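You operate a simulated robot arm through the tools that you are given. There is no shell and no other tool.

The job below is to be done with a simulated two-armed robot. You get a single attempt, and the scene is never put back.

Task
Take the shop cloth from the top of the tall carton and hang it over the handle of the blocks drawer.

Only the result counts: the job must be done as asked and must still hold three seconds after the hand-in. Knocking over, shifting, dropping, spilling or breaking anything else fails it. Flat cloth is picked up by pressing the open fingertips on it (5 to 10 N) and closing them slowly along it; thin cloth reads only 2 to 8 mm in the jaws.

Robot
Two 7-joint arms with two-finger parallel grippers on one trunk, on a base that drives. Base frame: it is fixed to the floor where the robot stands at the start and does not move with it; the origin is under the middle of the robot, x ahead of it, y to its left, z up; the surface under the hand at the start is at about z = 560. Lengths are in mm, angles in rad, forces in N, time in s.
The left shoulder is at the start at [20, 170, 1107], the right one opposite. With the tool pointing down near the work surface each hand reaches from about 100 to 600 mm from the robot's upright axis, wherever it stands, measured 20 degrees to its own side. Payload 3.8 kg a hand.
Tool frame (each hand has its own): the origin (TCP) lies between the finger pads and is the grasp point; the fingertips stand 30 mm ahead of it; z points along the fingers, y is the line along which they close. The gripper opens to 110 mm. The fingers are 20 mm wide and 10 mm thick; the gripper's body (48 by 112 mm) begins 55 mm behind the TCP.
Orientation is that of the tool frame in the base frame, as a unit quaternion [x, y, z, w]. With the fingers straight down and closing along the base's y, the tool's x points along the base's -x, its y along +y and its z along -z.

Tools
- The arms move only by the tool step_arm. It takes "left_rows", "right_rows" or both (then of equal length, played together; a hand with none holds still); each is a list of rows, each a list of 2 entries, a list of its own where there are three numbers: the shift along the tool's x, y, z in mm, then the turn, a rotation vector about the tool's x, y, z in rad. In form: [[[dx, dy, dz], [wx, wy, wz]], ...]. A call has 1 to 20 rows; each row is the pose to reach, as a shift and turn from the pose commanded when the call began, along the tool's axes at that moment. "left_grip" and "right_grip" are, for a hand that has rows, the closure, from 0 (fully open) to 1 (shut), set as the call begins (left out, the last holds). Rows are played at 5 a second. More than 50 mm and 0.15 rad between two rows, or a gripper value outside its range, and nothing of the call is played. A pose out of reach is approached as far as the arm can. The call stops where the force on the tool passes 40 N (or 10 N more than at its start, if that is more) or the arm is blocked; 0.2 s more then pass. The fingers move at their own pace (about 72 mm/s each) and stop on an object; they squeeze with about 28 N. The grip force told is the motor's: it shows also when the fingers shut on nothing. Time passes only in rows, and 0.2 s behind the last, so rows that repeat a pose let the fingers close. It gives the time, the measured TCP pose, the force on the tool (base axes), the opening and the grip force at its end, in the units of the frame above (readings bear some noise), with the torque about the TCP (base axes, N m) and any sound that the robot's microphone picked up.
- Cameras (640 x 400 px; columns grow to the right, rows downward): "scene" is now at [73.4, 63.7, 1249.6]; the picture's right is [0.78, -0.62, 0.00], its down [-0.41, -0.51, -0.76] and it looks along [0.47, 0.59, -0.65] (base axes); focal length 214 px, centre (320, 200). "left" rides on the left gripper at [72, -17, -103] in its tool frame; the picture's right is [0.23, 0.97, 0.00], its down [-0.76, 0.18, -0.62] and it looks along [-0.61, 0.14, 0.78] (tool axes); focal length 222 px, centre (320, 200). "right" rides on the right gripper at [72, 17, -103] in its tool frame; the picture's right is [-0.23, 0.97, 0.00], its down [-0.76, -0.18, -0.62] and it looks along [-0.61, -0.14, 0.78] (tool axes); focal length 222 px, centre (320, 200). There is no depth. A picture from a camera that has moved, and an enlarged one, comes with that camera's place and axes in the base frame and with its lens.
- capture(camera): a new picture of that camera. The clock stands still meanwhile.
- lift_body(by): slides the trunk up (or, below 0, down) by that many mm; the arms and the scene camera ride with it, the base frame stays. It gives what a move gives, with no picture.
- roll_base(legs): drives the robot by 1 to 6 legs, each [ahead, turn to the left] in mm and rad, along the robot's own axes; the way and the turn of a leg run together, so that a leg with both is an arc; at most 1500 mm and 3.142 rad a leg. The arms and the cameras ride along, it lands a little off, and it stops where it bumps. It gives what a move gives.
- pan_tilt(pan, tilt): turns the head with the scene camera to pan (to the left, within 1.396 rad either way) and tilt (down, from -0.506 to 1.204), counted from straight ahead of the robot. It gives what a move gives.
- enlarge(camera, box): a new picture of the part [left, top, right, bottom] of that camera's present view, enlarged. The clock stands still meanwhile.
- hand_in(): hands the job in; it is judged then, once.

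Nothing tells you exact positions but the pictures and the camera data. Unless the task says otherwise, let go and move clear before handing in.

The tools are called by a JSON object that holds its "op" and its "data". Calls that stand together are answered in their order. step_arm: Moves the arms, as the interface text tells. Its arguments: {"type":"object","properties":{"left_rows":{"type":"array"},"left_grip":{"type":"number"},"right_rows":{"type":"array"},"right_grip":{"type":"number"}},"required":[]} The other tools are called the same way: lift_body (by) slides the trunk up or down; roll_base (legs) drives the base; pan_tilt (pan, tilt) turns the head that bears the scene camera; capture (camera) takes a picture; enlarge (camera, box) takes an enlarged picture of a part of a camera's view; hand_in () hands the job in.

At the start:

```text
clock: 0.0
left_position: [325.0, 435.1, 1047.9]
left_tcp_rot: [0.0, 1.0, -0.001, 0.0]
left_ft_force: [-0.4, 0.7, -0.4]
left_wrist_torque: [0.02, -0.01, 0.02]
left_grip_width: 110.0
left_grip_force: 0.0
right_position: [419.7, 39.7, 1065.4]
right_tcp_rot: [-0.001, 1.0, -0.001, 0.0]
right_ft_force: [-0.5, 1.0, 0.2]
right_wrist_torque: [-0.03, -0.01, 0.01]
right_grip_width: 110.1
right_grip_force: 0.0
trunk travel left (down, up): [-204.0, 366.0]
robot x, y, heading: [2.2, 4.7, -0.005]
head pan, tilt: [0.895, 0.714]
```

scene: 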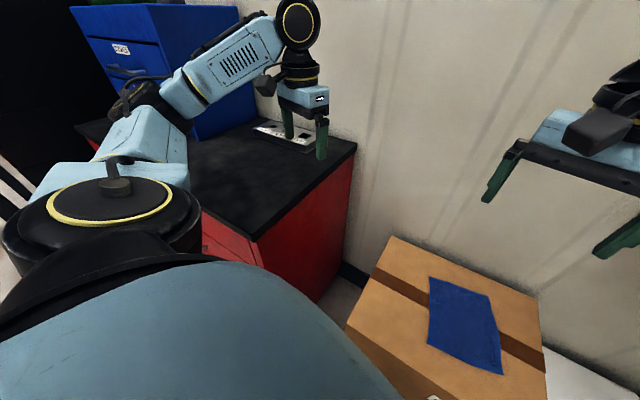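
right: 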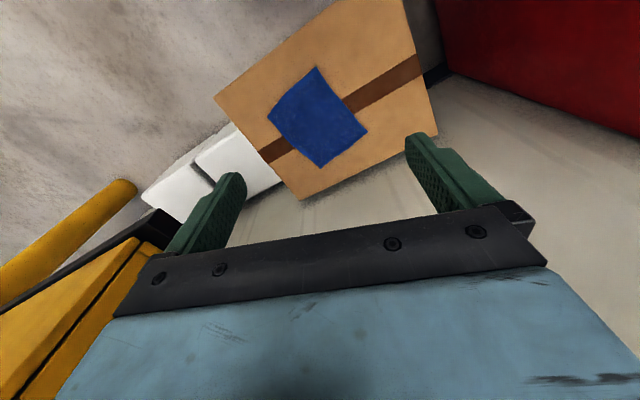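
left: 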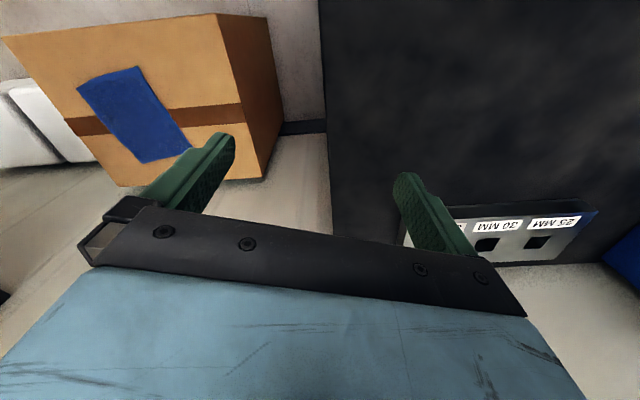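

I see a cardboard carton ahead with a blue cloth on its top, a red bench with a black top to the left, and a blue cabinet with drawers farther left. I will look around with the head first to locate the carton and the drawers.

{"op": "pan_tilt", "data": {"pan": 1.3, "tilt": 0.5}}

{"op": "capture", "data": {"camera": "scene"}}

{"op": "pan_tilt", "data": {"pan": 0.3, "tilt": 0.7}}

{"op": "capture", "data": {"camera": "scene"}}

{"op": "pan_tilt", "data": {"pan": -0.7, "tilt": 0.5}}

{"op": "capture", "data": {"camera": "scene"}}

```text
clock: 0.9
left_position: [324.7, 435.2, 1048.9]
left_tcp_rot: [-0.001, 1.0, 0.0, 0.0]
left_ft_force: [0.2, -0.2, 0.3]
left_wrist_torque: [-0.02, 0.0, 0.03]
left_grip_width: 110.2
left_grip_force: 0.0
right_position: [420.2, 38.5, 1066.3]
right_tcp_rot: [0.0, 1.0, 0.0, 0.001]
right_ft_force: [-0.4, 0.0, -0.2]
right_wrist_torque: [0.0, 0.0, 0.01]
right_grip_width: 110.0
right_grip_force: 0.1
trunk travel left (down, up): [-204.0, 366.0]
robot x, y, heading: [-1.2, -0.4, -0.001]
head pan, tilt: [1.3, 0.499]
```

```text
taken
camera scene: at [45.1, 85.5, 1268.4], right [0.96, -0.27, 0.0], down [-0.13, -0.46, -0.88], along [0.24, 0.85, -0.48], focal length 214 px, centre (320, 200)
```

scene: 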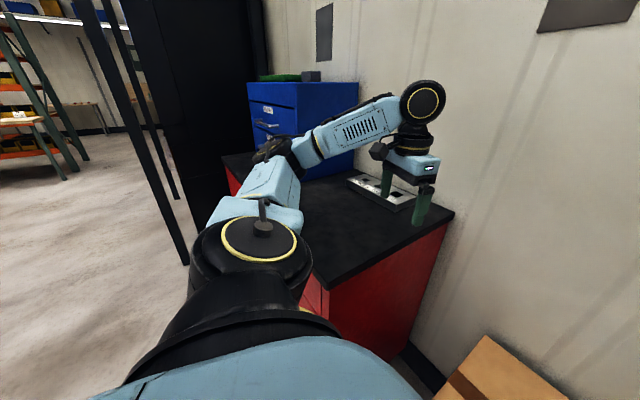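

```text
clock: 2.1
left_position: [324.1, 435.1, 1048.5]
left_tcp_rot: [0.001, 1.0, 0.0, 0.001]
left_ft_force: [0.8, 0.5, 0.6]
left_wrist_torque: [-0.02, 0.01, 0.0]
left_grip_width: 110.0
left_grip_force: 0.0
right_position: [419.7, 38.8, 1066.2]
right_tcp_rot: [0.0, 1.0, 0.0, 0.0]
right_ft_force: [0.9, 0.3, -0.2]
right_wrist_torque: [0.0, -0.01, 0.0]
right_grip_width: 110.1
right_grip_force: 0.0
trunk travel left (down, up): [-204.0, 366.0]
robot x, y, heading: [1.7, 1.0, -0.001]
head pan, tilt: [0.3, 0.7]
```

```text
taken
camera scene: at [101.8, 23.0, 1250.7], right [0.3, -0.96, 0.0], down [-0.62, -0.19, -0.77], along [0.73, 0.23, -0.64], focal length 214 px, centre (320, 200)
```

scene: 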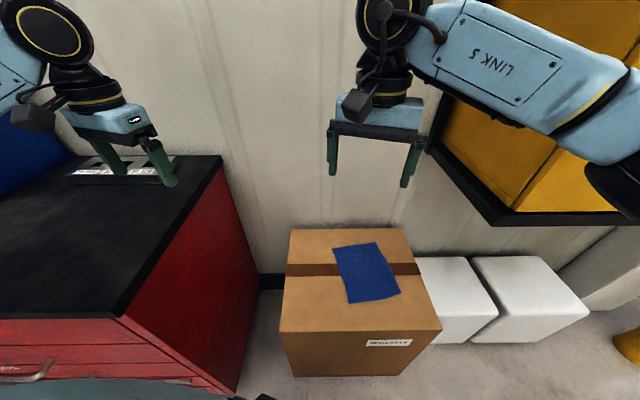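

```text
clock: 3.4
left_position: [323.0, 434.4, 1047.6]
left_tcp_rot: [0.0, 1.0, 0.0, 0.0]
left_ft_force: [0.1, 0.0, 0.0]
left_wrist_torque: [0.02, 0.0, 0.03]
left_grip_width: 109.9
left_grip_force: 0.0
right_position: [419.6, 38.9, 1065.9]
right_tcp_rot: [0.0, 1.0, 0.0, 0.0]
right_ft_force: [0.4, 0.4, 0.6]
right_wrist_torque: [-0.02, 0.0, 0.0]
right_grip_width: 109.7
right_grip_force: 0.1
trunk travel left (down, up): [-204.0, 366.0]
robot x, y, heading: [-2.7, -1.9, -0.004]
head pan, tilt: [-0.7, 0.499]
```

```text
taken
camera scene: at [90.3, -60.8, 1268.4], right [-0.64, -0.77, 0.0], down [-0.37, 0.31, -0.88], along [0.67, -0.56, -0.48], focal length 214 px, centre (320, 200)
```

scene: 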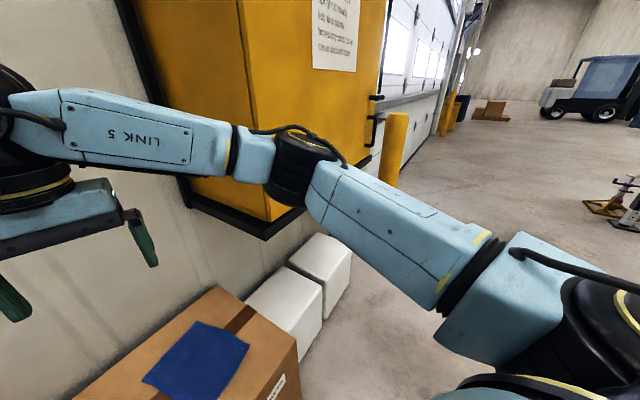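

The cloth lies on the carton at roughly (530, 0, 590), and the blue cabinet and red bench drawers stand to the left. Next I need to read the drawer labels to find the blocks drawer.

{"op": "pan_tilt", "data": {"pan": 1.396, "tilt": 0.4}}

{"op": "enlarge", "data": {"camera": "scene", "box": [200, 50, 520, 250]}}

{"op": "capture", "data": {"camera": "scene"}}

{"op": "pan_tilt", "data": {"pan": 0.7, "tilt": 1.1}}

{"op": "capture", "data": {"camera": "scene"}}

```text
clock: 5.4
left_position: [325.5, 434.9, 1048.5]
left_tcp_rot: [0.0, 1.0, 0.0, 0.0]
left_ft_force: [0.0, 0.6, -0.6]
left_wrist_torque: [0.01, -0.01, -0.01]
left_grip_width: 109.8
left_grip_force: 0.1
right_position: [419.6, 38.7, 1066.0]
right_tcp_rot: [0.0, 1.0, 0.0, 0.001]
right_ft_force: [-0.4, 0.3, -0.2]
right_wrist_torque: [0.0, -0.01, 0.01]
right_grip_width: 110.0
right_grip_force: 0.1
trunk travel left (down, up): [-204.0, 366.0]
robot x, y, heading: [4.5, 1.7, -0.004]
head pan, tilt: [1.396, 0.4]
```

```text
2.00 times, centred on (360, 150) of scene
camera zoom: at [36.8, 89.0, 1277.5], right [0.98, -0.17, 0.0], down [-0.07, -0.38, -0.92], along [0.16, 0.91, -0.39], focal length 429 px, centre (240, 300)
```

zoom: 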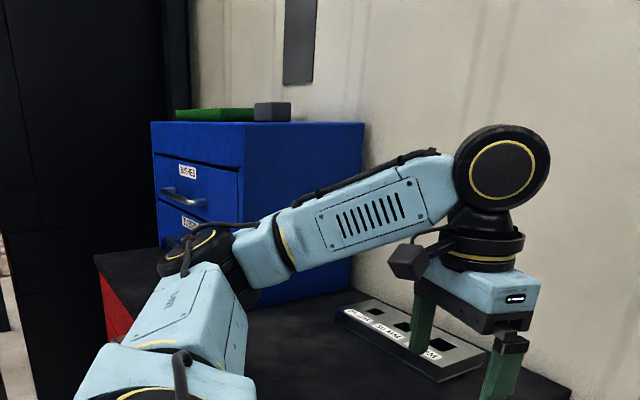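

```text
taken
camera scene: at [36.8, 89.0, 1277.5], right [0.98, -0.17, 0.0], down [-0.07, -0.38, -0.92], along [0.16, 0.91, -0.39], focal length 214 px, centre (320, 200)
```

scene: 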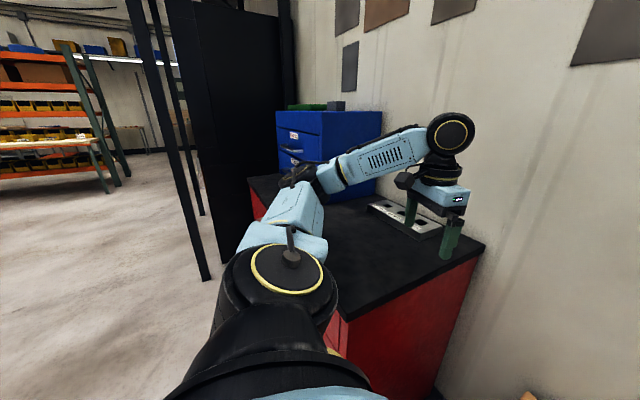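

```text
clock: 6.5
left_position: [324.3, 435.4, 1048.3]
left_tcp_rot: [-0.001, 1.0, 0.0, 0.0]
left_ft_force: [0.2, 0.1, -0.1]
left_wrist_torque: [0.0, 0.02, 0.05]
left_grip_width: 110.1
left_grip_force: 0.0
right_position: [418.6, 38.5, 1066.4]
right_tcp_rot: [0.001, 1.0, 0.0, 0.0]
right_ft_force: [0.2, 0.2, -0.6]
right_wrist_torque: [0.01, 0.01, 0.01]
right_grip_width: 109.8
right_grip_force: 0.1
trunk travel left (down, up): [-204.0, 366.0]
robot x, y, heading: [2.8, 1.0, 0.001]
head pan, tilt: [0.7, 1.1]
```

```text
taken
camera scene: at [69.0, 38.5, 1220.8], right [0.64, -0.76, 0.0], down [-0.68, -0.57, -0.45], along [0.35, 0.29, -0.89], focal length 214 px, centre (320, 200)
```

scene: 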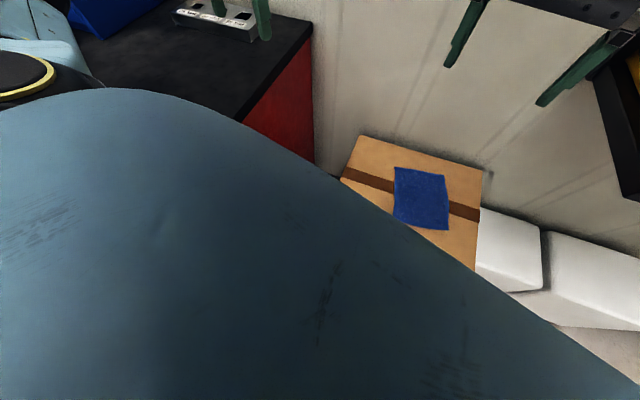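

The blue cabinet has at least two drawers with labels. I will enlarge the labels to read them.

{"op": "pan_tilt", "data": {"pan": 1.396, "tilt": 0.4}}

{"op": "enlarge", "data": {"camera": "scene", "box": [265, 110, 345, 190]}}

{"op": "enlarge", "data": {"camera": "scene", "box": [275, 120, 315, 170]}}

```text
clock: 7.5
left_position: [325.6, 434.8, 1048.9]
left_tcp_rot: [0.0, 1.0, 0.001, 0.001]
left_ft_force: [-0.3, 0.6, 0.2]
left_wrist_torque: [-0.03, 0.0, -0.01]
left_grip_width: 110.2
left_grip_force: 0.1
right_position: [420.8, 39.7, 1066.6]
right_tcp_rot: [0.0, 1.0, -0.001, 0.0]
right_ft_force: [0.6, -0.4, 0.1]
right_wrist_torque: [0.0, 0.0, 0.0]
right_grip_width: 110.0
right_grip_force: 0.0
trunk travel left (down, up): [-204.0, 366.0]
robot x, y, heading: [2.5, 2.7, 0.003]
head pan, tilt: [1.396, 0.4]
```

```text
5.00 times, centred on (305, 150) of scene
camera zoom: at [36.9, 89.0, 1277.5], right [0.98, -0.17, 0.0], down [-0.07, -0.38, -0.92], along [0.16, 0.91, -0.39], focal length 1072 px, centre (395, 450)
```

zoom: 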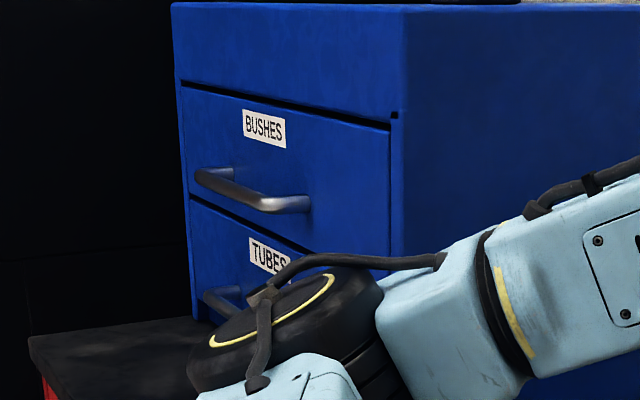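

```text
8.00 times, centred on (295, 145) of scene
camera zoom: at [36.9, 89.0, 1277.5], right [0.98, -0.17, 0.0], down [-0.07, -0.38, -0.92], along [0.16, 0.91, -0.39], focal length 1716 px, centre (520, 640)
```

zoom: 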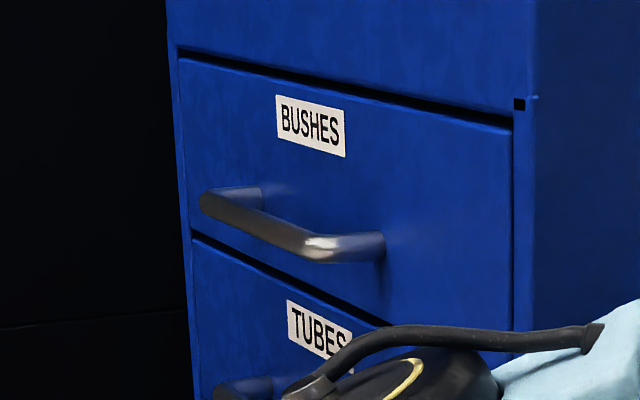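

The blue cabinet's visible drawers are BUSHES and TUBES, so the blocks drawer may be a lower one or one in the red bench. I will check the right side and back floor before driving back for a front view.

{"op": "pan_tilt", "data": {"pan": -1.396, "tilt": 0.5}}

{"op": "capture", "data": {"camera": "scene"}}

{"op": "pan_tilt", "data": {"pan": 1.396, "tilt": 0.9}}

{"op": "capture", "data": {"camera": "scene"}}

```text
clock: 10.0
left_position: [324.9, 435.1, 1048.3]
left_tcp_rot: [0.001, 1.0, 0.001, 0.0]
left_ft_force: [-0.1, -0.2, 0.9]
left_wrist_torque: [-0.03, 0.01, -0.01]
left_grip_width: 110.0
left_grip_force: 0.0
right_position: [420.2, 39.5, 1065.1]
right_tcp_rot: [0.0, 1.0, 0.0, -0.001]
right_ft_force: [-0.4, 0.1, 0.5]
right_wrist_torque: [0.0, 0.0, 0.01]
right_grip_width: 110.0
right_grip_force: 0.1
trunk travel left (down, up): [-204.0, 366.0]
robot x, y, heading: [-0.4, 3.6, -0.003]
head pan, tilt: [-1.396, 0.499]
```

```text
taken
camera scene: at [36.5, -91.8, 1268.4], right [-0.98, -0.17, 0.0], down [-0.08, 0.47, -0.88], along [0.15, -0.86, -0.48], focal length 214 px, centre (320, 200)
```

scene: 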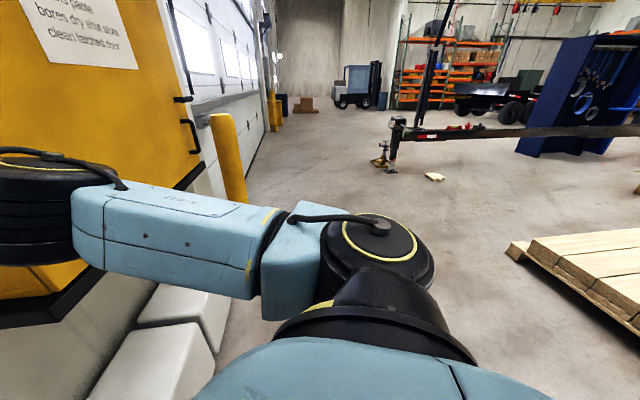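

```text
clock: 12.5
left_position: [324.3, 435.0, 1048.5]
left_tcp_rot: [0.0, 1.0, 0.0, 0.0]
left_ft_force: [0.3, -0.3, -0.2]
left_wrist_torque: [0.02, 0.02, -0.01]
left_grip_width: 109.8
left_grip_force: 0.1
right_position: [419.4, 39.5, 1065.0]
right_tcp_rot: [0.0, 1.0, 0.0, 0.0]
right_ft_force: [-0.3, -0.5, -1.6]
right_wrist_torque: [0.0, 0.0, 0.02]
right_grip_width: 110.1
right_grip_force: 0.0
trunk travel left (down, up): [-204.0, 366.0]
robot x, y, heading: [-0.7, 0.9, -0.002]
head pan, tilt: [1.396, 0.901]
```

```text
taken
camera scene: at [33.8, 72.1, 1234.5], right [0.98, -0.17, 0.0], down [-0.14, -0.77, -0.62], along [0.11, 0.61, -0.78], focal length 214 px, centre (320, 200)
```

scene: 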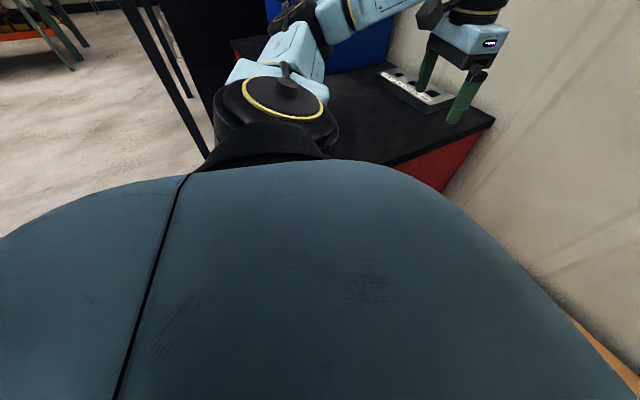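

Nothing is close behind the robot, so I will back up about 450 mm to view the bench front and its drawers.

{"op": "roll_base", "data": {"legs": [[-450, 0]]}}

{"op": "pan_tilt", "data": {"pan": 0.9, "tilt": 0.6}}

{"op": "capture", "data": {"camera": "scene"}}

{"op": "capture", "data": {"camera": "left"}}

```text
clock: 15.2
left_position: [-127.0, 435.7, 1048.1]
left_tcp_rot: [-0.001, 1.0, 0.0, 0.0]
left_ft_force: [0.7, 0.6, 0.1]
left_wrist_torque: [-0.01, -0.04, -0.02]
left_grip_width: 110.0
left_grip_force: 0.0
right_position: [-29.7, 38.8, 1066.0]
right_tcp_rot: [-0.001, 1.0, 0.0, 0.0]
right_ft_force: [1.2, 0.6, -0.4]
right_wrist_torque: [0.0, 0.01, -0.02]
right_grip_width: 110.2
right_grip_force: 0.1
trunk travel left (down, up): [-204.0, 366.0]
robot x, y, heading: [-450.1, -2.4, 0.0]
head pan, tilt: [1.396, 0.901]
```

```text
clock: 16.1
left_position: [-125.6, 435.2, 1048.1]
left_tcp_rot: [0.0, 1.0, -0.001, -0.001]
left_ft_force: [-0.4, -0.4, 0.0]
left_wrist_torque: [0.0, 0.05, -0.01]
left_grip_width: 110.0
left_grip_force: 0.0
right_position: [-29.2, 39.3, 1067.1]
right_tcp_rot: [0.001, 1.0, -0.001, 0.0]
right_ft_force: [-0.6, -0.1, -0.6]
right_wrist_torque: [-0.01, -0.05, 0.01]
right_grip_width: 110.1
right_grip_force: 0.0
trunk travel left (down, up): [-204.0, 366.0]
robot x, y, heading: [-449.1, 1.0, 0.001]
head pan, tilt: [0.901, 0.6]
```

```text
taken
camera scene: at [-374.0, 67.2, 1259.3], right [0.78, -0.62, 0.0], down [-0.35, -0.44, -0.82], along [0.51, 0.65, -0.57], focal length 214 px, centre (320, 200)
```

scene: 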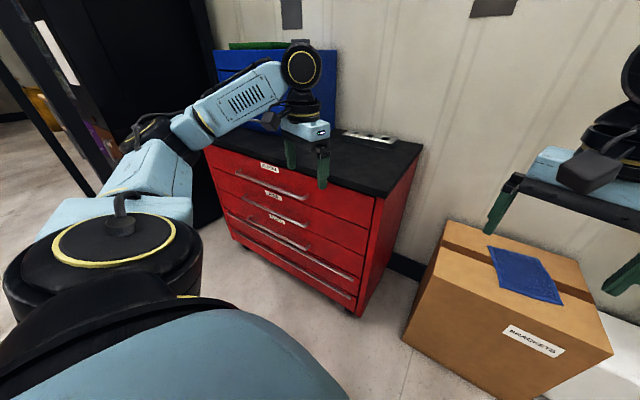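

```text
taken
camera left: at [-197.2, 417.7, 1150.2], right [-0.23, 0.97, 0.0], down [0.76, 0.18, 0.62], along [0.61, 0.14, -0.78], focal length 222 px, centre (320, 200)
```

left: 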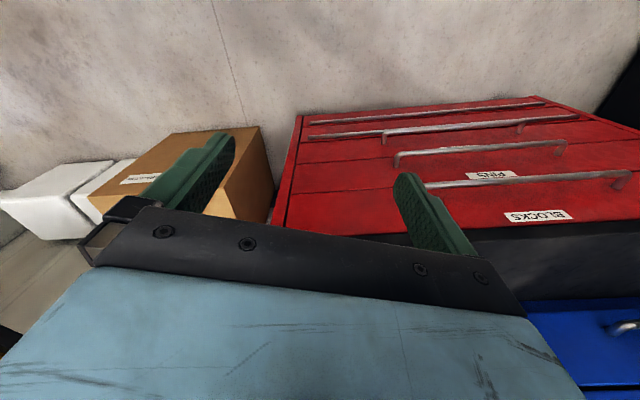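

The red bench chest has several drawers with long bar handles, and the top one seems labelled BLOCKS. I will enlarge both views to confirm and measure the handle.

{"op": "enlarge", "data": {"camera": "scene", "box": [200, 130, 400, 255]}}

{"op": "enlarge", "data": {"camera": "left", "box": [360, 90, 640, 265]}}

{"op": "enlarge", "data": {"camera": "scene", "box": [225, 150, 325, 212]}}

```text
3.20 times, centred on (300, 192) of scene
camera zoom: at [-374.0, 67.2, 1259.3], right [0.78, -0.62, 0.0], down [-0.35, -0.44, -0.82], along [0.51, 0.65, -0.57], focal length 686 px, centre (384, 224)
```

zoom: 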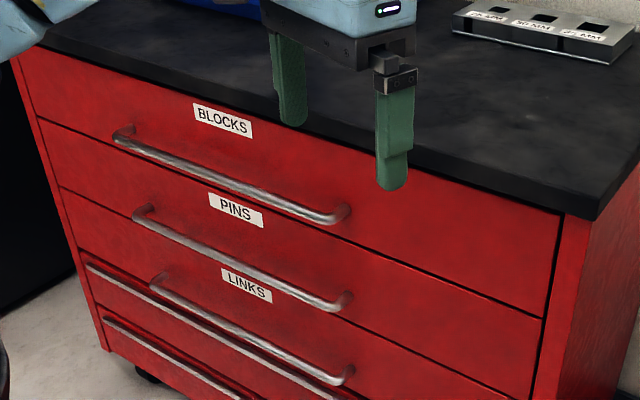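

```text
2.29 times, centred on (500, 178) of left
camera zoom: at [-197.2, 417.7, 1150.2], right [-0.23, 0.97, 0.0], down [0.76, 0.18, 0.62], along [0.61, 0.14, -0.78], focal length 508 px, centre (-91, 251)
```

zoom: 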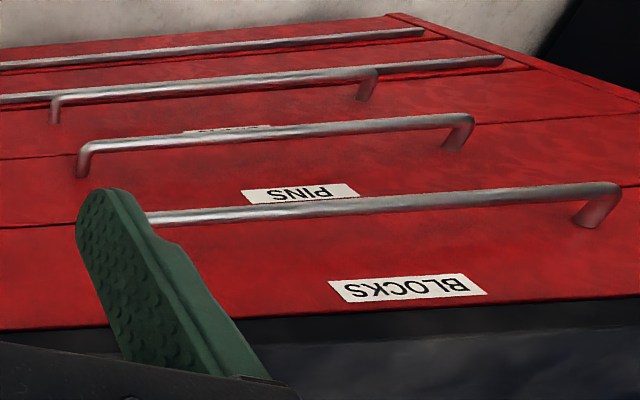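

```text
6.40 times, centred on (275, 181) of scene
camera zoom: at [-374.0, 67.2, 1259.3], right [0.78, -0.62, 0.0], down [-0.35, -0.44, -0.82], along [0.51, 0.65, -0.57], focal length 1373 px, centre (608, 322)
```

zoom: 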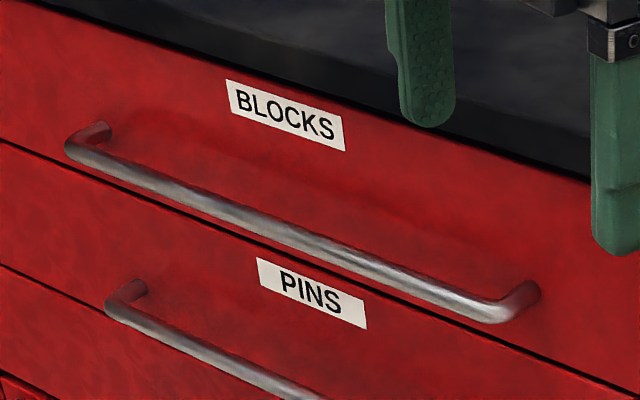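

The top red drawer is BLOCKS; its bar handle runs from about (18, 671, 777) to (-111, 1059, 777), standing roughly 34 mm off the front. I need to check how far the bench top overhangs and how the cabinet above the carton limits the arms, so I take close-ups.

{"op": "enlarge", "data": {"camera": "scene", "box": [340, 140, 436, 200]}}

{"op": "enlarge", "data": {"camera": "left", "box": [480, 180, 640, 280]}}

{"op": "pan_tilt", "data": {"pan": 0.2, "tilt": 0.4}}

{"op": "capture", "data": {"camera": "scene"}}

```text
6.67 times, centred on (388, 170) of scene
camera zoom: at [-374.0, 67.2, 1259.3], right [0.78, -0.62, 0.0], down [-0.35, -0.44, -0.82], along [0.51, 0.65, -0.57], focal length 1430 px, centre (-133, 400)
```

zoom: 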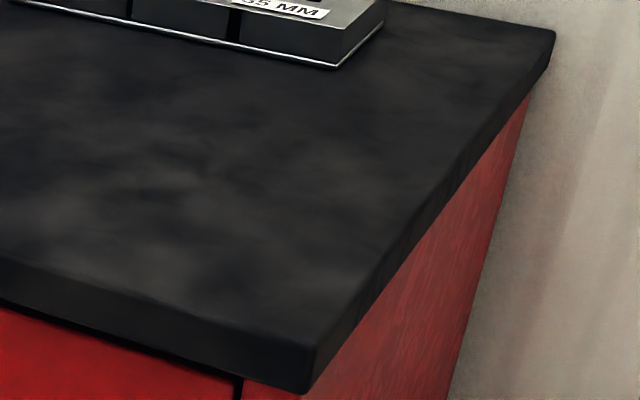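

```text
4.00 times, centred on (560, 230) of left
camera zoom: at [-197.2, 417.7, 1150.2], right [-0.23, 0.97, 0.0], down [0.76, 0.18, 0.62], along [0.61, 0.14, -0.78], focal length 888 px, centre (-640, 80)
```

zoom: 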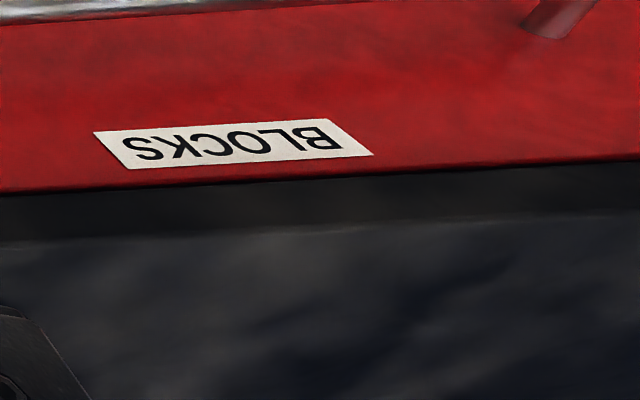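

```text
clock: 17.2
left_position: [-125.5, 434.9, 1048.6]
left_tcp_rot: [-0.001, 1.0, 0.0, 0.001]
left_ft_force: [-0.7, -0.2, 0.7]
left_wrist_torque: [-0.02, 0.01, -0.01]
left_grip_width: 110.3
left_grip_force: 0.2
right_position: [-29.8, 39.6, 1065.3]
right_tcp_rot: [0.0, 1.0, 0.0, 0.0]
right_ft_force: [0.4, 0.1, -0.4]
right_wrist_torque: [0.02, 0.0, -0.06]
right_grip_width: 109.9
right_grip_force: 0.1
trunk travel left (down, up): [-204.0, 366.0]
robot x, y, heading: [-447.8, -1.9, 0.003]
head pan, tilt: [0.201, 0.4]
```

```text
taken
camera scene: at [-338.1, 16.4, 1277.5], right [0.2, -0.98, 0.0], down [-0.38, -0.08, -0.92], along [0.9, 0.18, -0.39], focal length 214 px, centre (320, 200)
```

scene: 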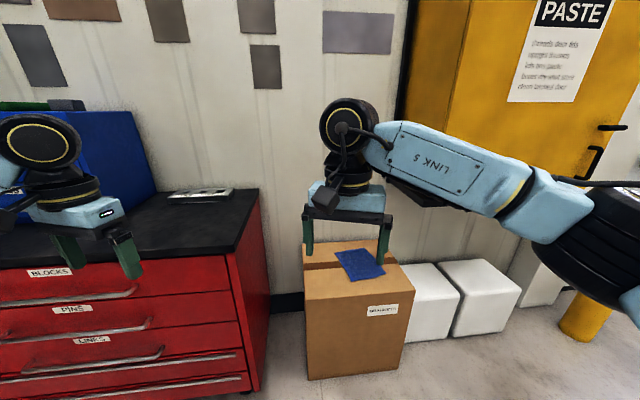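

The BLOCKS drawer is the top red one, and the yellow cabinet hangs over the right of the carton, so I will work from about the start pose. I plan to pick the near short edge of the cloth with both hands, so I first test turning the wrists here in free space (closing direction perpendicular to that edge, cameras outward).

{"op": "step_arm", "data": {"left_rows": [[[0, 0, 0], [0, 0, 0.073]], [[0, 0, 0], [0, 0, 0.146]], [[0, 0, 0], [0, 0, 0.219]], [[0, 0, 0], [0, 0, 0.292]], [[0, 0, 0], [0, 0, 0.365]], [[0, 0, 0], [0, 0, 0.438]], [[0, 0, 0], [0, 0, 0.511]], [[0, 0, 0], [0, 0, 0.584]], [[0, 0, 0], [0, 0, 0.657]], [[0, 0, 0], [0, 0, 0.73]], [[0, 0, 0], [0, 0, 0.803]], [[0, 0, 0], [0, 0, 0.876]], [[0, 0, 0], [0, 0, 0.949]], [[0, 0, 0], [0, 0, 1.022]], [[0, 0, 0], [0, 0, 1.093]]], "right_rows": [[[0, 0, 0], [0, 0, -0.137]], [[0, 0, 0], [0, 0, -0.274]], [[0, 0, 0], [0, 0, -0.411]], [[0, 0, 0], [0, 0, -0.548]], [[0, 0, 0], [0, 0, -0.685]], [[0, 0, 0], [0, 0, -0.822]], [[0, 0, 0], [0, 0, -0.959]], [[0, 0, 0], [0, 0, -1.096]], [[0, 0, 0], [0, 0, -1.233]], [[0, 0, 0], [0, 0, -1.37]], [[0, 0, 0], [0, 0, -1.507]], [[0, 0, 0], [0, 0, -1.644]], [[0, 0, 0], [0, 0, -1.781]], [[0, 0, 0], [0, 0, -1.918]], [[0, 0, 0], [0, 0, -2.05]]]}}

{"op": "capture", "data": {"camera": "scene"}}

```text
clock: 20.4
left_position: [-125.2, 434.2, 1049.5]
left_tcp_rot: [0.52, 0.854, 0.001, 0.0]
left_ft_force: [-0.4, -0.2, -0.4]
left_wrist_torque: [0.04, 0.02, 0.01]
left_grip_width: 110.2
left_grip_force: 0.0
right_position: [-234.3, 28.7, 1058.9]
right_tcp_rot: [0.852, -0.524, 0.001, -0.001]
right_ft_force: [-0.1, -0.6, 1.0]
right_wrist_torque: [0.06, -0.03, 0.02]
right_grip_width: 110.0
right_grip_force: 0.1
right hand out of reach, approached as far as the arm can: row 10, 11, 12, 13, 14, 15
trunk travel left (down, up): [-204.0, 366.0]
robot x, y, heading: [-453.2, -2.5, -0.001]
head pan, tilt: [0.201, 0.4]
```

```text
taken
camera scene: at [-338.1, 14.8, 1277.6], right [0.2, -0.98, 0.0], down [-0.38, -0.08, -0.92], along [0.9, 0.18, -0.39], focal length 214 px, centre (320, 200)
```

scene: 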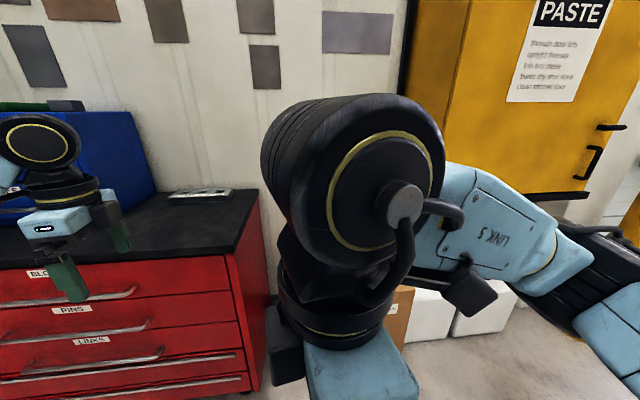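

The right wrist cannot turn that far outward (it pulled the arm in), while the left turned fine. I'll turn the right hand back to its first orientation, then test the opposite turn so both hands share the same closing direction.

{"op": "step_arm", "data": {"right_rows": [[[0, 0, 0], [0, 0, 0.137]], [[0, 0, 0], [0, 0, 0.274]], [[0, 0, 0], [0, 0, 0.411]], [[0, 0, 0], [0, 0, 0.548]], [[0, 0, 0], [0, 0, 0.685]], [[0, 0, 0], [0, 0, 0.822]], [[0, 0, 0], [0, 0, 0.959]], [[0, 0, 0], [0, 0, 1.096]], [[0, 0, 0], [0, 0, 1.233]], [[0, 0, 0], [0, 0, 1.37]], [[0, 0, 0], [0, 0, 1.507]], [[0, 0, 0], [0, 0, 1.644]], [[0, 0, 0], [0, 0, 1.781]], [[0, 0, 0], [0, 0, 1.918]], [[0, 0, 0], [0, 0, 2.05]]]}}

{"op": "step_arm", "data": {"right_rows": [[[0, 0, 0], [0, 0, 0.137]], [[0, 0, 0], [0, 0, 0.274]], [[0, 0, 0], [0, 0, 0.411]], [[0, 0, 0], [0, 0, 0.548]], [[0, 0, 0], [0, 0, 0.685]], [[0, 0, 0], [0, 0, 0.822]], [[0, 0, 0], [0, 0, 0.959]], [[0, 0, 0], [0, 0, 1.093]]]}}

{"op": "capture", "data": {"camera": "scene"}}

```text
clock: 23.6
left_position: [-126.2, 436.0, 1048.0]
left_tcp_rot: [0.519, 0.855, 0.0, 0.001]
left_ft_force: [-0.3, 0.3, -0.8]
left_wrist_torque: [0.01, 0.01, 0.01]
left_grip_width: 110.1
left_grip_force: 0.2
right_position: [-234.2, 30.5, 1057.0]
right_tcp_rot: [0.002, 1.0, -0.001, 0.0]
right_ft_force: [-0.9, 0.2, -0.2]
right_wrist_torque: [0.01, -0.01, 0.0]
right_grip_width: 110.2
right_grip_force: 0.1
trunk travel left (down, up): [-204.0, 366.0]
robot x, y, heading: [-448.6, 0.2, -0.0]
head pan, tilt: [0.201, 0.4]
```

```text
clock: 25.4
left_position: [-125.5, 435.1, 1048.6]
left_tcp_rot: [0.519, 0.854, 0.0, 0.0]
left_ft_force: [-0.3, -0.9, -0.5]
left_wrist_torque: [-0.01, -0.02, 0.03]
left_grip_width: 109.9
left_grip_force: 0.0
right_position: [-234.0, 29.0, 1057.4]
right_tcp_rot: [0.52, 0.854, 0.0, 0.0]
right_ft_force: [0.2, 0.3, 0.0]
right_wrist_torque: [0.02, 0.0, 0.02]
right_grip_width: 109.9
right_grip_force: 0.1
trunk travel left (down, up): [-204.0, 366.0]
robot x, y, heading: [-453.0, 1.4, -0.004]
head pan, tilt: [0.201, 0.4]
```

```text
taken
camera scene: at [-338.1, 16.3, 1277.6], right [0.2, -0.98, 0.0], down [-0.38, -0.08, -0.92], along [0.9, 0.18, -0.39], focal length 214 px, centre (320, 200)
```

scene: 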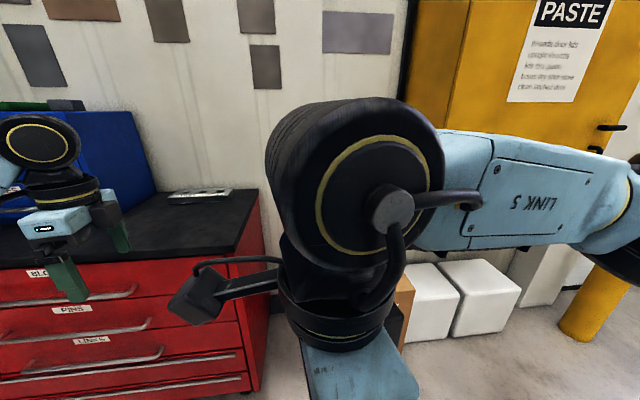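

The right hand can take the opposite turn, matching the left's closing direction. I will move it out to the working distance to check it holds there.

{"op": "step_arm", "data": {"right_rows": [[[-22, 37, 0], [0, 0, 0]], [[-44, 74, 0], [0, 0, 0]], [[-66, 111, 0], [0, 0, 0]], [[-88, 148, 0], [0, 0, 0]], [[-109.6, 185.4, 0], [0, 0, 0]]]}}

{"op": "capture", "data": {"camera": "scene"}}

```text
clock: 26.6
left_position: [-126.3, 435.6, 1048.3]
left_tcp_rot: [0.519, 0.855, 0.0, -0.001]
left_ft_force: [0.2, 0.3, -0.3]
left_wrist_torque: [0.0, -0.01, -0.01]
left_grip_width: 109.7
left_grip_force: 0.1
right_position: [-19.4, 18.7, 1056.9]
right_tcp_rot: [0.52, 0.854, 0.0, 0.0]
right_ft_force: [-0.1, -0.1, -0.3]
right_wrist_torque: [0.0, -0.01, 0.01]
right_grip_width: 109.9
right_grip_force: 0.1
trunk travel left (down, up): [-204.0, 366.0]
robot x, y, heading: [-448.8, 2.9, -0.001]
head pan, tilt: [0.201, 0.4]
```

```text
taken
camera scene: at [-337.7, 16.5, 1277.5], right [0.2, -0.98, 0.0], down [-0.38, -0.08, -0.92], along [0.9, 0.18, -0.39], focal length 214 px, centre (320, 200)
```

scene: 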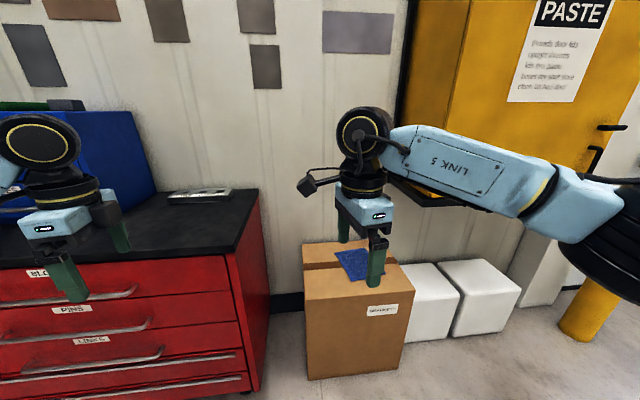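

Both hands can share this orientation, so I will grip the long left edge of the cloth with both hands in line. Before driving in, I bring the left hand in front and lower both hands here in the open, which keeps the elbows away from the yellow cabinet.

{"op": "step_arm", "data": {"left_rows": [[[-44, 8.4, 0], [0, 0, 0]], [[-89, 16.8, 0], [0, 0, 0]], [[-133, 25.2, 0], [0, 0, 0]], [[-178, 33.6, 0], [0, 0, 0]], [[-222, 42, 0], [0, 0, 0]], [[-266, 50.5, 0], [0, 0, 0]], [[-311, 59, 0], [0, 0, 0]], [[-355, 67.3, 0], [0, 0, 0]], [[-399.6, 75.7, 0], [0, 0, 0]]]}}

{"op": "capture", "data": {"camera": "scene"}}

```text
clock: 28.6
left_position: [125.6, 112.1, 1048.8]
left_tcp_rot: [0.521, 0.854, 0.001, -0.001]
left_ft_force: [0.4, 0.3, -0.2]
left_wrist_torque: [0.04, 0.01, -0.02]
left_grip_width: 110.1
left_grip_force: 0.0
right_position: [-20.6, 17.3, 1057.2]
right_tcp_rot: [0.52, 0.854, 0.0, -0.001]
right_ft_force: [0.0, 0.3, 0.3]
right_wrist_torque: [-0.01, 0.0, 0.01]
right_grip_width: 110.2
right_grip_force: 0.1
trunk travel left (down, up): [-204.0, 366.0]
robot x, y, heading: [-448.5, -1.2, 0.003]
head pan, tilt: [0.201, 0.4]
```

```text
taken
camera scene: at [-337.9, 15.1, 1277.6], right [0.2, -0.98, 0.0], down [-0.38, -0.08, -0.92], along [0.9, 0.18, -0.39], focal length 214 px, centre (320, 200)
```

scene: 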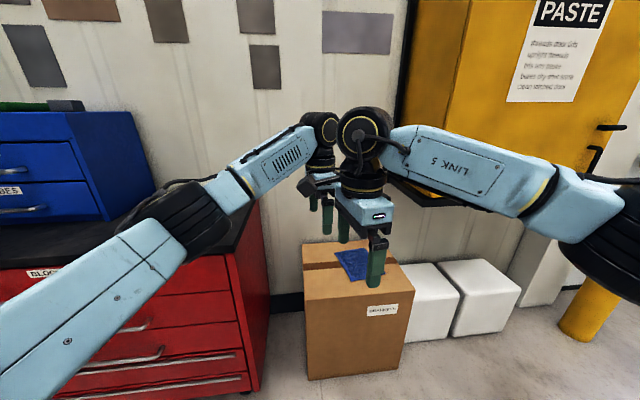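

The two hands are now in formation. Next I lower both together to about z = 720.

{"op": "step_arm", "data": {"left_rows": [[[0, 0, 41], [0, 0, 0]], [[0, 0, 82], [0, 0, 0]], [[0, 0, 123], [0, 0, 0]], [[0, 0, 164], [0, 0, 0]], [[0, 0, 205], [0, 0, 0]], [[0, 0, 246], [0, 0, 0]], [[0, 0, 287], [0, 0, 0]], [[0, 0, 328], [0, 0, 0]]], "right_rows": [[[0, 0, 42], [0, 0, 0]], [[0, 0, 84], [0, 0, 0]], [[0, 0, 126], [0, 0, 0]], [[0, 0, 168], [0, 0, 0]], [[0, 0, 210], [0, 0, 0]], [[0, 0, 252], [0, 0, 0]], [[0, 0, 294], [0, 0, 0]], [[0, 0, 337], [0, 0, 0]]]}}

{"op": "capture", "data": {"camera": "scene"}}

{"op": "pan_tilt", "data": {"pan": -0.3, "tilt": 0.7}}

{"op": "capture", "data": {"camera": "scene"}}

```text
clock: 30.4
left_position: [125.6, 114.4, 719.9]
left_tcp_rot: [0.52, 0.854, 0.0, 0.0]
left_ft_force: [0.3, -0.5, 0.2]
left_wrist_torque: [0.01, -0.05, -0.01]
left_grip_width: 109.9
left_grip_force: 0.2
right_position: [-18.8, 18.1, 720.8]
right_tcp_rot: [0.519, 0.854, -0.001, 0.0]
right_ft_force: [-0.6, 0.4, -0.1]
right_wrist_torque: [0.0, 0.01, 0.02]
right_grip_width: 110.0
right_grip_force: 0.1
trunk travel left (down, up): [-204.0, 366.0]
robot x, y, heading: [-447.3, -1.4, -0.002]
head pan, tilt: [0.201, 0.4]
```

```text
taken
camera scene: at [-337.8, 16.2, 1277.5], right [0.2, -0.98, 0.0], down [-0.38, -0.08, -0.92], along [0.9, 0.18, -0.39], focal length 214 px, centre (320, 200)
```

scene: 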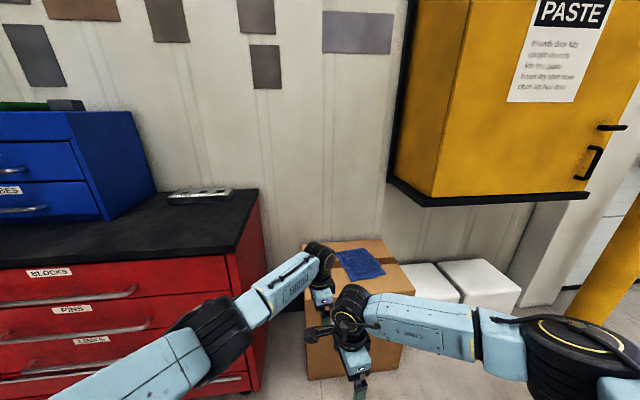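

```text
clock: 31.3
left_position: [125.5, 115.1, 721.2]
left_tcp_rot: [0.52, 0.854, 0.0, 0.0]
left_ft_force: [-0.4, -0.6, 0.5]
left_wrist_torque: [0.0, -0.01, -0.04]
left_grip_width: 110.2
left_grip_force: 0.0
right_position: [-19.4, 17.6, 721.5]
right_tcp_rot: [0.52, 0.854, -0.001, -0.001]
right_ft_force: [0.5, 0.0, 0.3]
right_wrist_torque: [0.0, 0.01, 0.01]
right_grip_width: 110.0
right_grip_force: 0.1
trunk travel left (down, up): [-204.0, 366.0]
robot x, y, heading: [-448.6, 3.3, -0.001]
head pan, tilt: [-0.3, 0.7]
```

```text
taken
camera scene: at [-347.7, -27.2, 1250.7], right [-0.3, -0.96, 0.0], down [-0.62, 0.19, -0.77], along [0.73, -0.23, -0.64], focal length 214 px, centre (320, 200)
```

scene: 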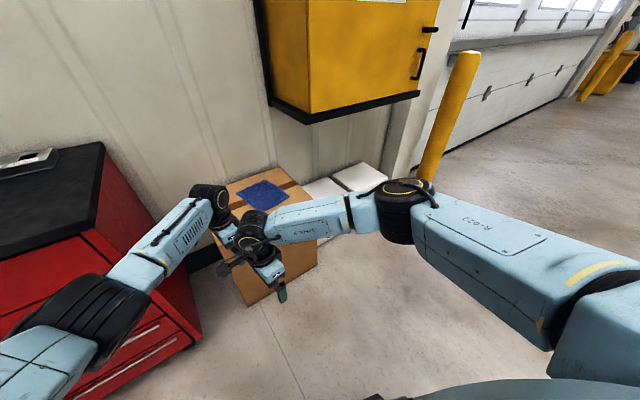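

Both arms are low with the elbows clear of the yellow cabinet (its lower front corner is near (503, -240, 930)). I drive straight forward about 470 mm so the hands come over the carton.

{"op": "roll_base", "data": {"legs": [[470, 0]]}}

{"op": "pan_tilt", "data": {"pan": 0.1, "tilt": 0.8}}

{"op": "capture", "data": {"camera": "scene"}}

{"op": "capture", "data": {"camera": "right"}}

{"op": "capture", "data": {"camera": "left"}}

```text
clock: 34.1
left_position: [598.1, 110.6, 720.2]
left_tcp_rot: [0.522, 0.853, 0.0, 0.0]
left_ft_force: [1.1, 0.6, -0.8]
left_wrist_torque: [0.04, -0.02, 0.02]
left_grip_width: 110.2
left_grip_force: 0.1
right_position: [452.0, 13.4, 721.1]
right_tcp_rot: [0.523, 0.852, 0.0, 0.0]
right_ft_force: [0.1, 0.1, 0.5]
right_wrist_torque: [0.03, -0.02, -0.01]
right_grip_width: 110.0
right_grip_force: 0.1
trunk travel left (down, up): [-204.0, 366.0]
robot x, y, heading: [19.2, -2.7, -0.008]
head pan, tilt: [-0.3, 0.7]
```

```text
clock: 35.0
left_position: [597.7, 110.9, 718.9]
left_tcp_rot: [0.523, 0.853, 0.0, 0.001]
left_ft_force: [0.0, 0.5, -0.2]
left_wrist_torque: [-0.01, -0.01, 0.01]
left_grip_width: 110.0
left_grip_force: 0.0
right_position: [451.2, 12.9, 722.0]
right_tcp_rot: [0.522, 0.853, 0.0, 0.0]
right_ft_force: [0.2, 0.1, 0.1]
right_wrist_torque: [0.03, -0.02, -0.02]
right_grip_width: 110.1
right_grip_force: 0.0
trunk travel left (down, up): [-204.0, 366.0]
robot x, y, heading: [19.8, -2.9, -0.01]
head pan, tilt: [0.099, 0.799]
```

```text
taken
camera scene: at [122.2, 3.6, 1242.5], right [0.09, -1.0, 0.0], down [-0.71, -0.07, -0.7], along [0.69, 0.06, -0.72], focal length 214 px, centre (320, 200)
```

scene: 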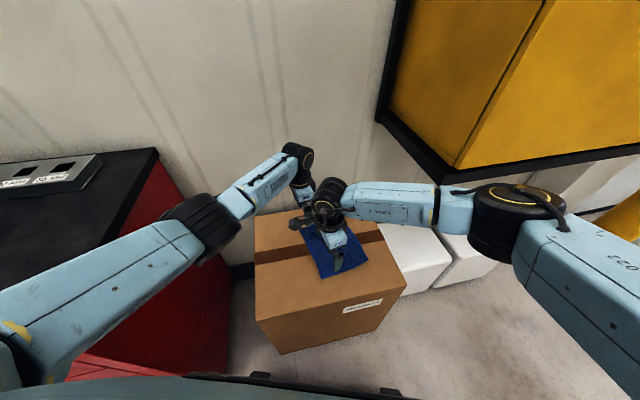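

```text
taken
camera right: at [434.0, 85.5, 824.4], right [0.97, 0.24, 0.0], down [0.19, -0.76, 0.62], along [0.15, -0.6, -0.78], focal length 222 px, centre (320, 200)
```

right: 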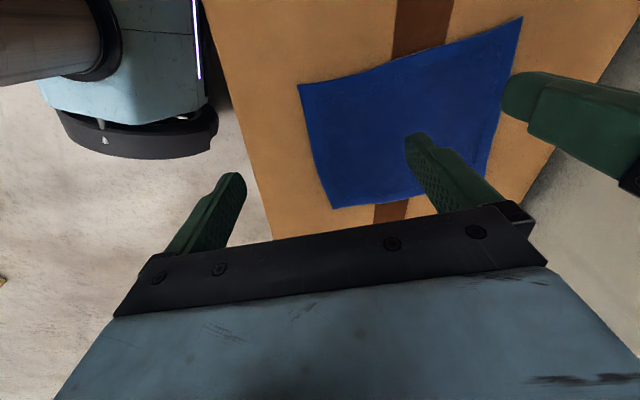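

```text
taken
camera left: at [550.0, 166.5, 821.8], right [0.76, 0.65, 0.0], down [0.5, -0.6, 0.62], along [0.4, -0.48, -0.78], focal length 222 px, centre (320, 200)
```

left: 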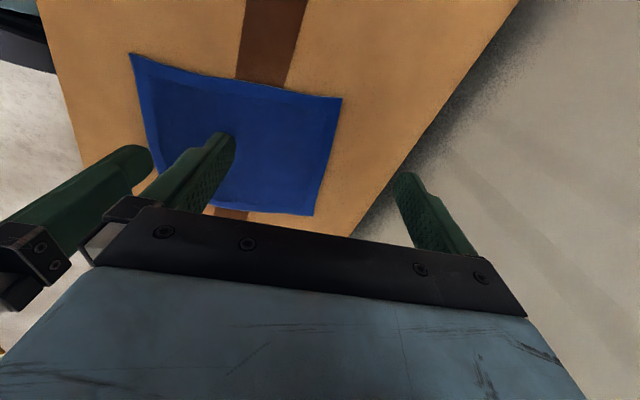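

I can see the cloth well: corners roughly A(423, 28), B(610, 132), C(699, -21), D(511, -131) at z about 562. I enlarge to see the left edge's exact shape before pressing.

{"op": "enlarge", "data": {"camera": "right", "box": [260, 0, 580, 220]}}

{"op": "enlarge", "data": {"camera": "left", "box": [100, 30, 380, 230]}}

{"op": "enlarge", "data": {"camera": "scene", "box": [240, 130, 420, 290]}}

```text
1.82 times, centred on (420, 110) of right
camera zoom: at [434.0, 85.5, 824.4], right [0.97, 0.24, 0.0], down [0.19, -0.76, 0.62], along [0.15, -0.6, -0.78], focal length 404 px, centre (138, 364)
```

zoom: 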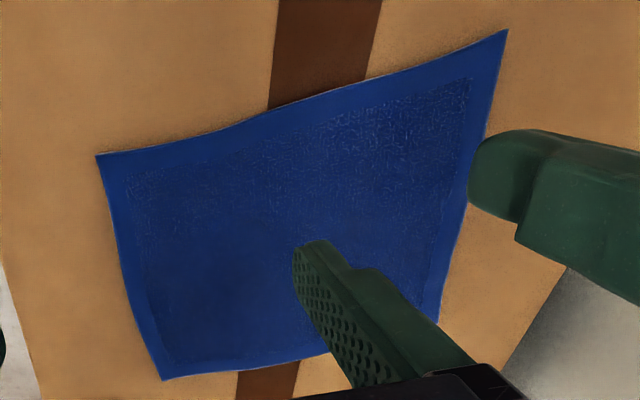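

```text
2.00 times, centred on (240, 130) of left
camera zoom: at [550.0, 166.5, 821.8], right [0.76, 0.65, 0.0], down [0.5, -0.6, 0.62], along [0.4, -0.48, -0.78], focal length 444 px, centre (480, 340)
```

zoom: 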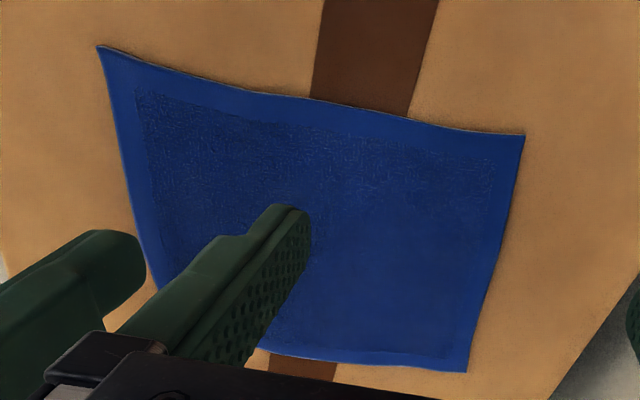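

```text
2.50 times, centred on (330, 210) of scene
camera zoom: at [122.2, 3.6, 1242.5], right [0.09, -1.0, 0.0], down [-0.71, -0.07, -0.7], along [0.69, 0.06, -0.72], focal length 536 px, centre (295, 175)
```

zoom: 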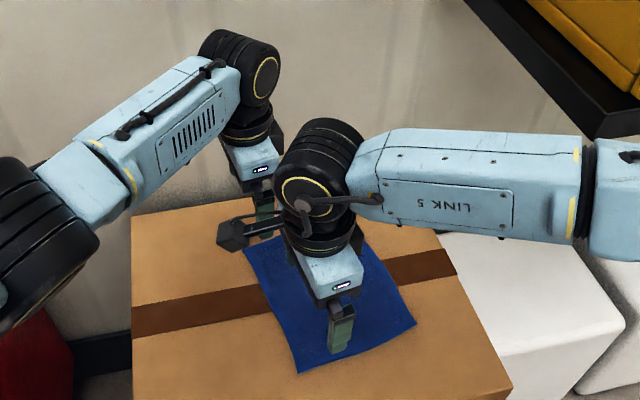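

The edge is nearly straight, so I'll put both grippers near the two ends of the left edge, with 44 mm openings, and descend to just above the cloth.

{"op": "step_arm", "data": {"left_rows": [[[-5.1, -14.3, 0], [0, 0, 0]], [[-5.1, -14.3, 0], [0, 0, 0]], [[-5.1, -14.3, 40], [0, 0, 0]], [[-5.1, -14.3, 80], [0, 0, 0]], [[-5.1, -14.3, 105], [0, 0, 0]], [[-5.1, -14.3, 117], [0, 0, 0]]], "right_rows": [[[10.4, 18.8, 0], [0, 0, 0]], [[10.4, 18.8, 0], [0, 0, 0]], [[10.4, 18.8, 40], [0, 0, 0]], [[10.4, 18.8, 80], [0, 0, 0]], [[10.4, 18.8, 105], [0, 0, 0]], [[10.4, 18.8, 118], [0, 0, 0]]], "left_grip": 0.6, "right_grip": 0.6}}

{"op": "capture", "data": {"camera": "right"}}

{"op": "capture", "data": {"camera": "left"}}

{"op": "enlarge", "data": {"camera": "scene", "box": [240, 150, 420, 310]}}

```text
clock: 36.4
left_position: [565.4, 100.9, 609.1]
left_tcp_rot: [0.523, 0.853, 0.0, 0.0]
left_ft_force: [0.1, 1.5, 0.7]
left_wrist_torque: [0.0, 0.01, 0.01]
left_grip_width: 44.2
left_grip_force: 0.0
left hand out of reach, approached as far as the arm can: row 4, 5, 6
right_position: [462.8, 32.2, 603.3]
right_tcp_rot: [0.522, 0.853, 0.0, 0.0]
right_ft_force: [0.9, -1.4, -0.2]
right_wrist_torque: [-0.01, 0.01, -0.01]
right_grip_width: 43.9
right_grip_force: 0.0
trunk travel left (down, up): [-204.0, 366.0]
robot x, y, heading: [20.0, -2.4, -0.004]
head pan, tilt: [0.099, 0.799]
```

```text
taken
camera right: at [445.7, 103.3, 706.3], right [0.97, 0.24, 0.0], down [0.19, -0.76, 0.62], along [0.15, -0.6, -0.78], focal length 222 px, centre (320, 200)
```

right: 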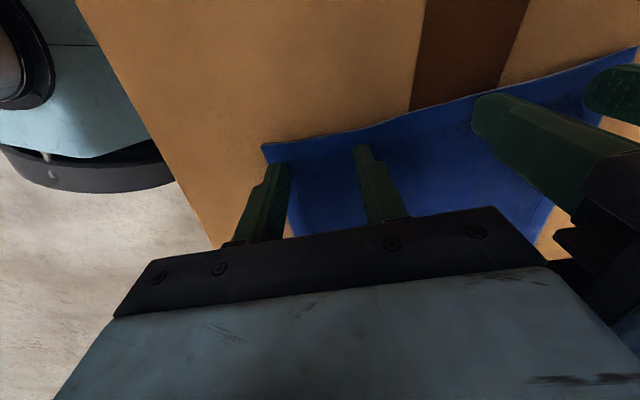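

```text
taken
camera left: at [517.3, 157.2, 711.9], right [0.76, 0.65, 0.0], down [0.5, -0.6, 0.62], along [0.4, -0.48, -0.78], focal length 222 px, centre (320, 200)
```

left: 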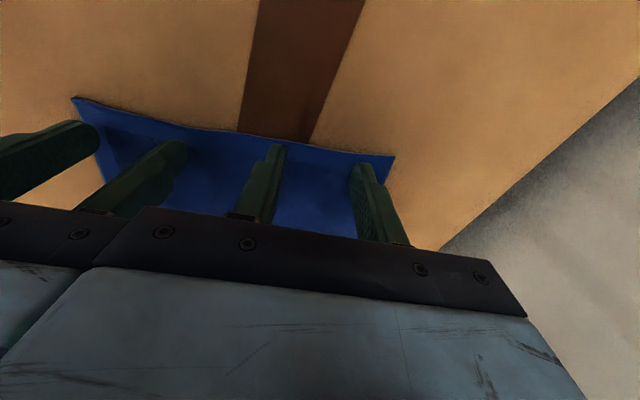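

```text
2.50 times, centred on (330, 230) of scene
camera zoom: at [122.1, 3.7, 1242.4], right [0.09, -1.0, 0.0], down [-0.71, -0.07, -0.7], along [0.69, 0.06, -0.72], focal length 536 px, centre (295, 125)
```

zoom: 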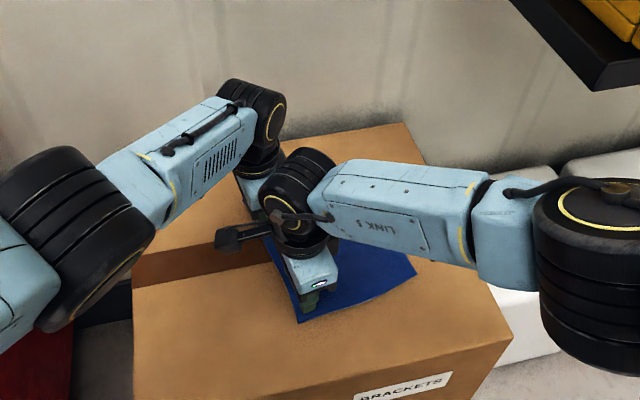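

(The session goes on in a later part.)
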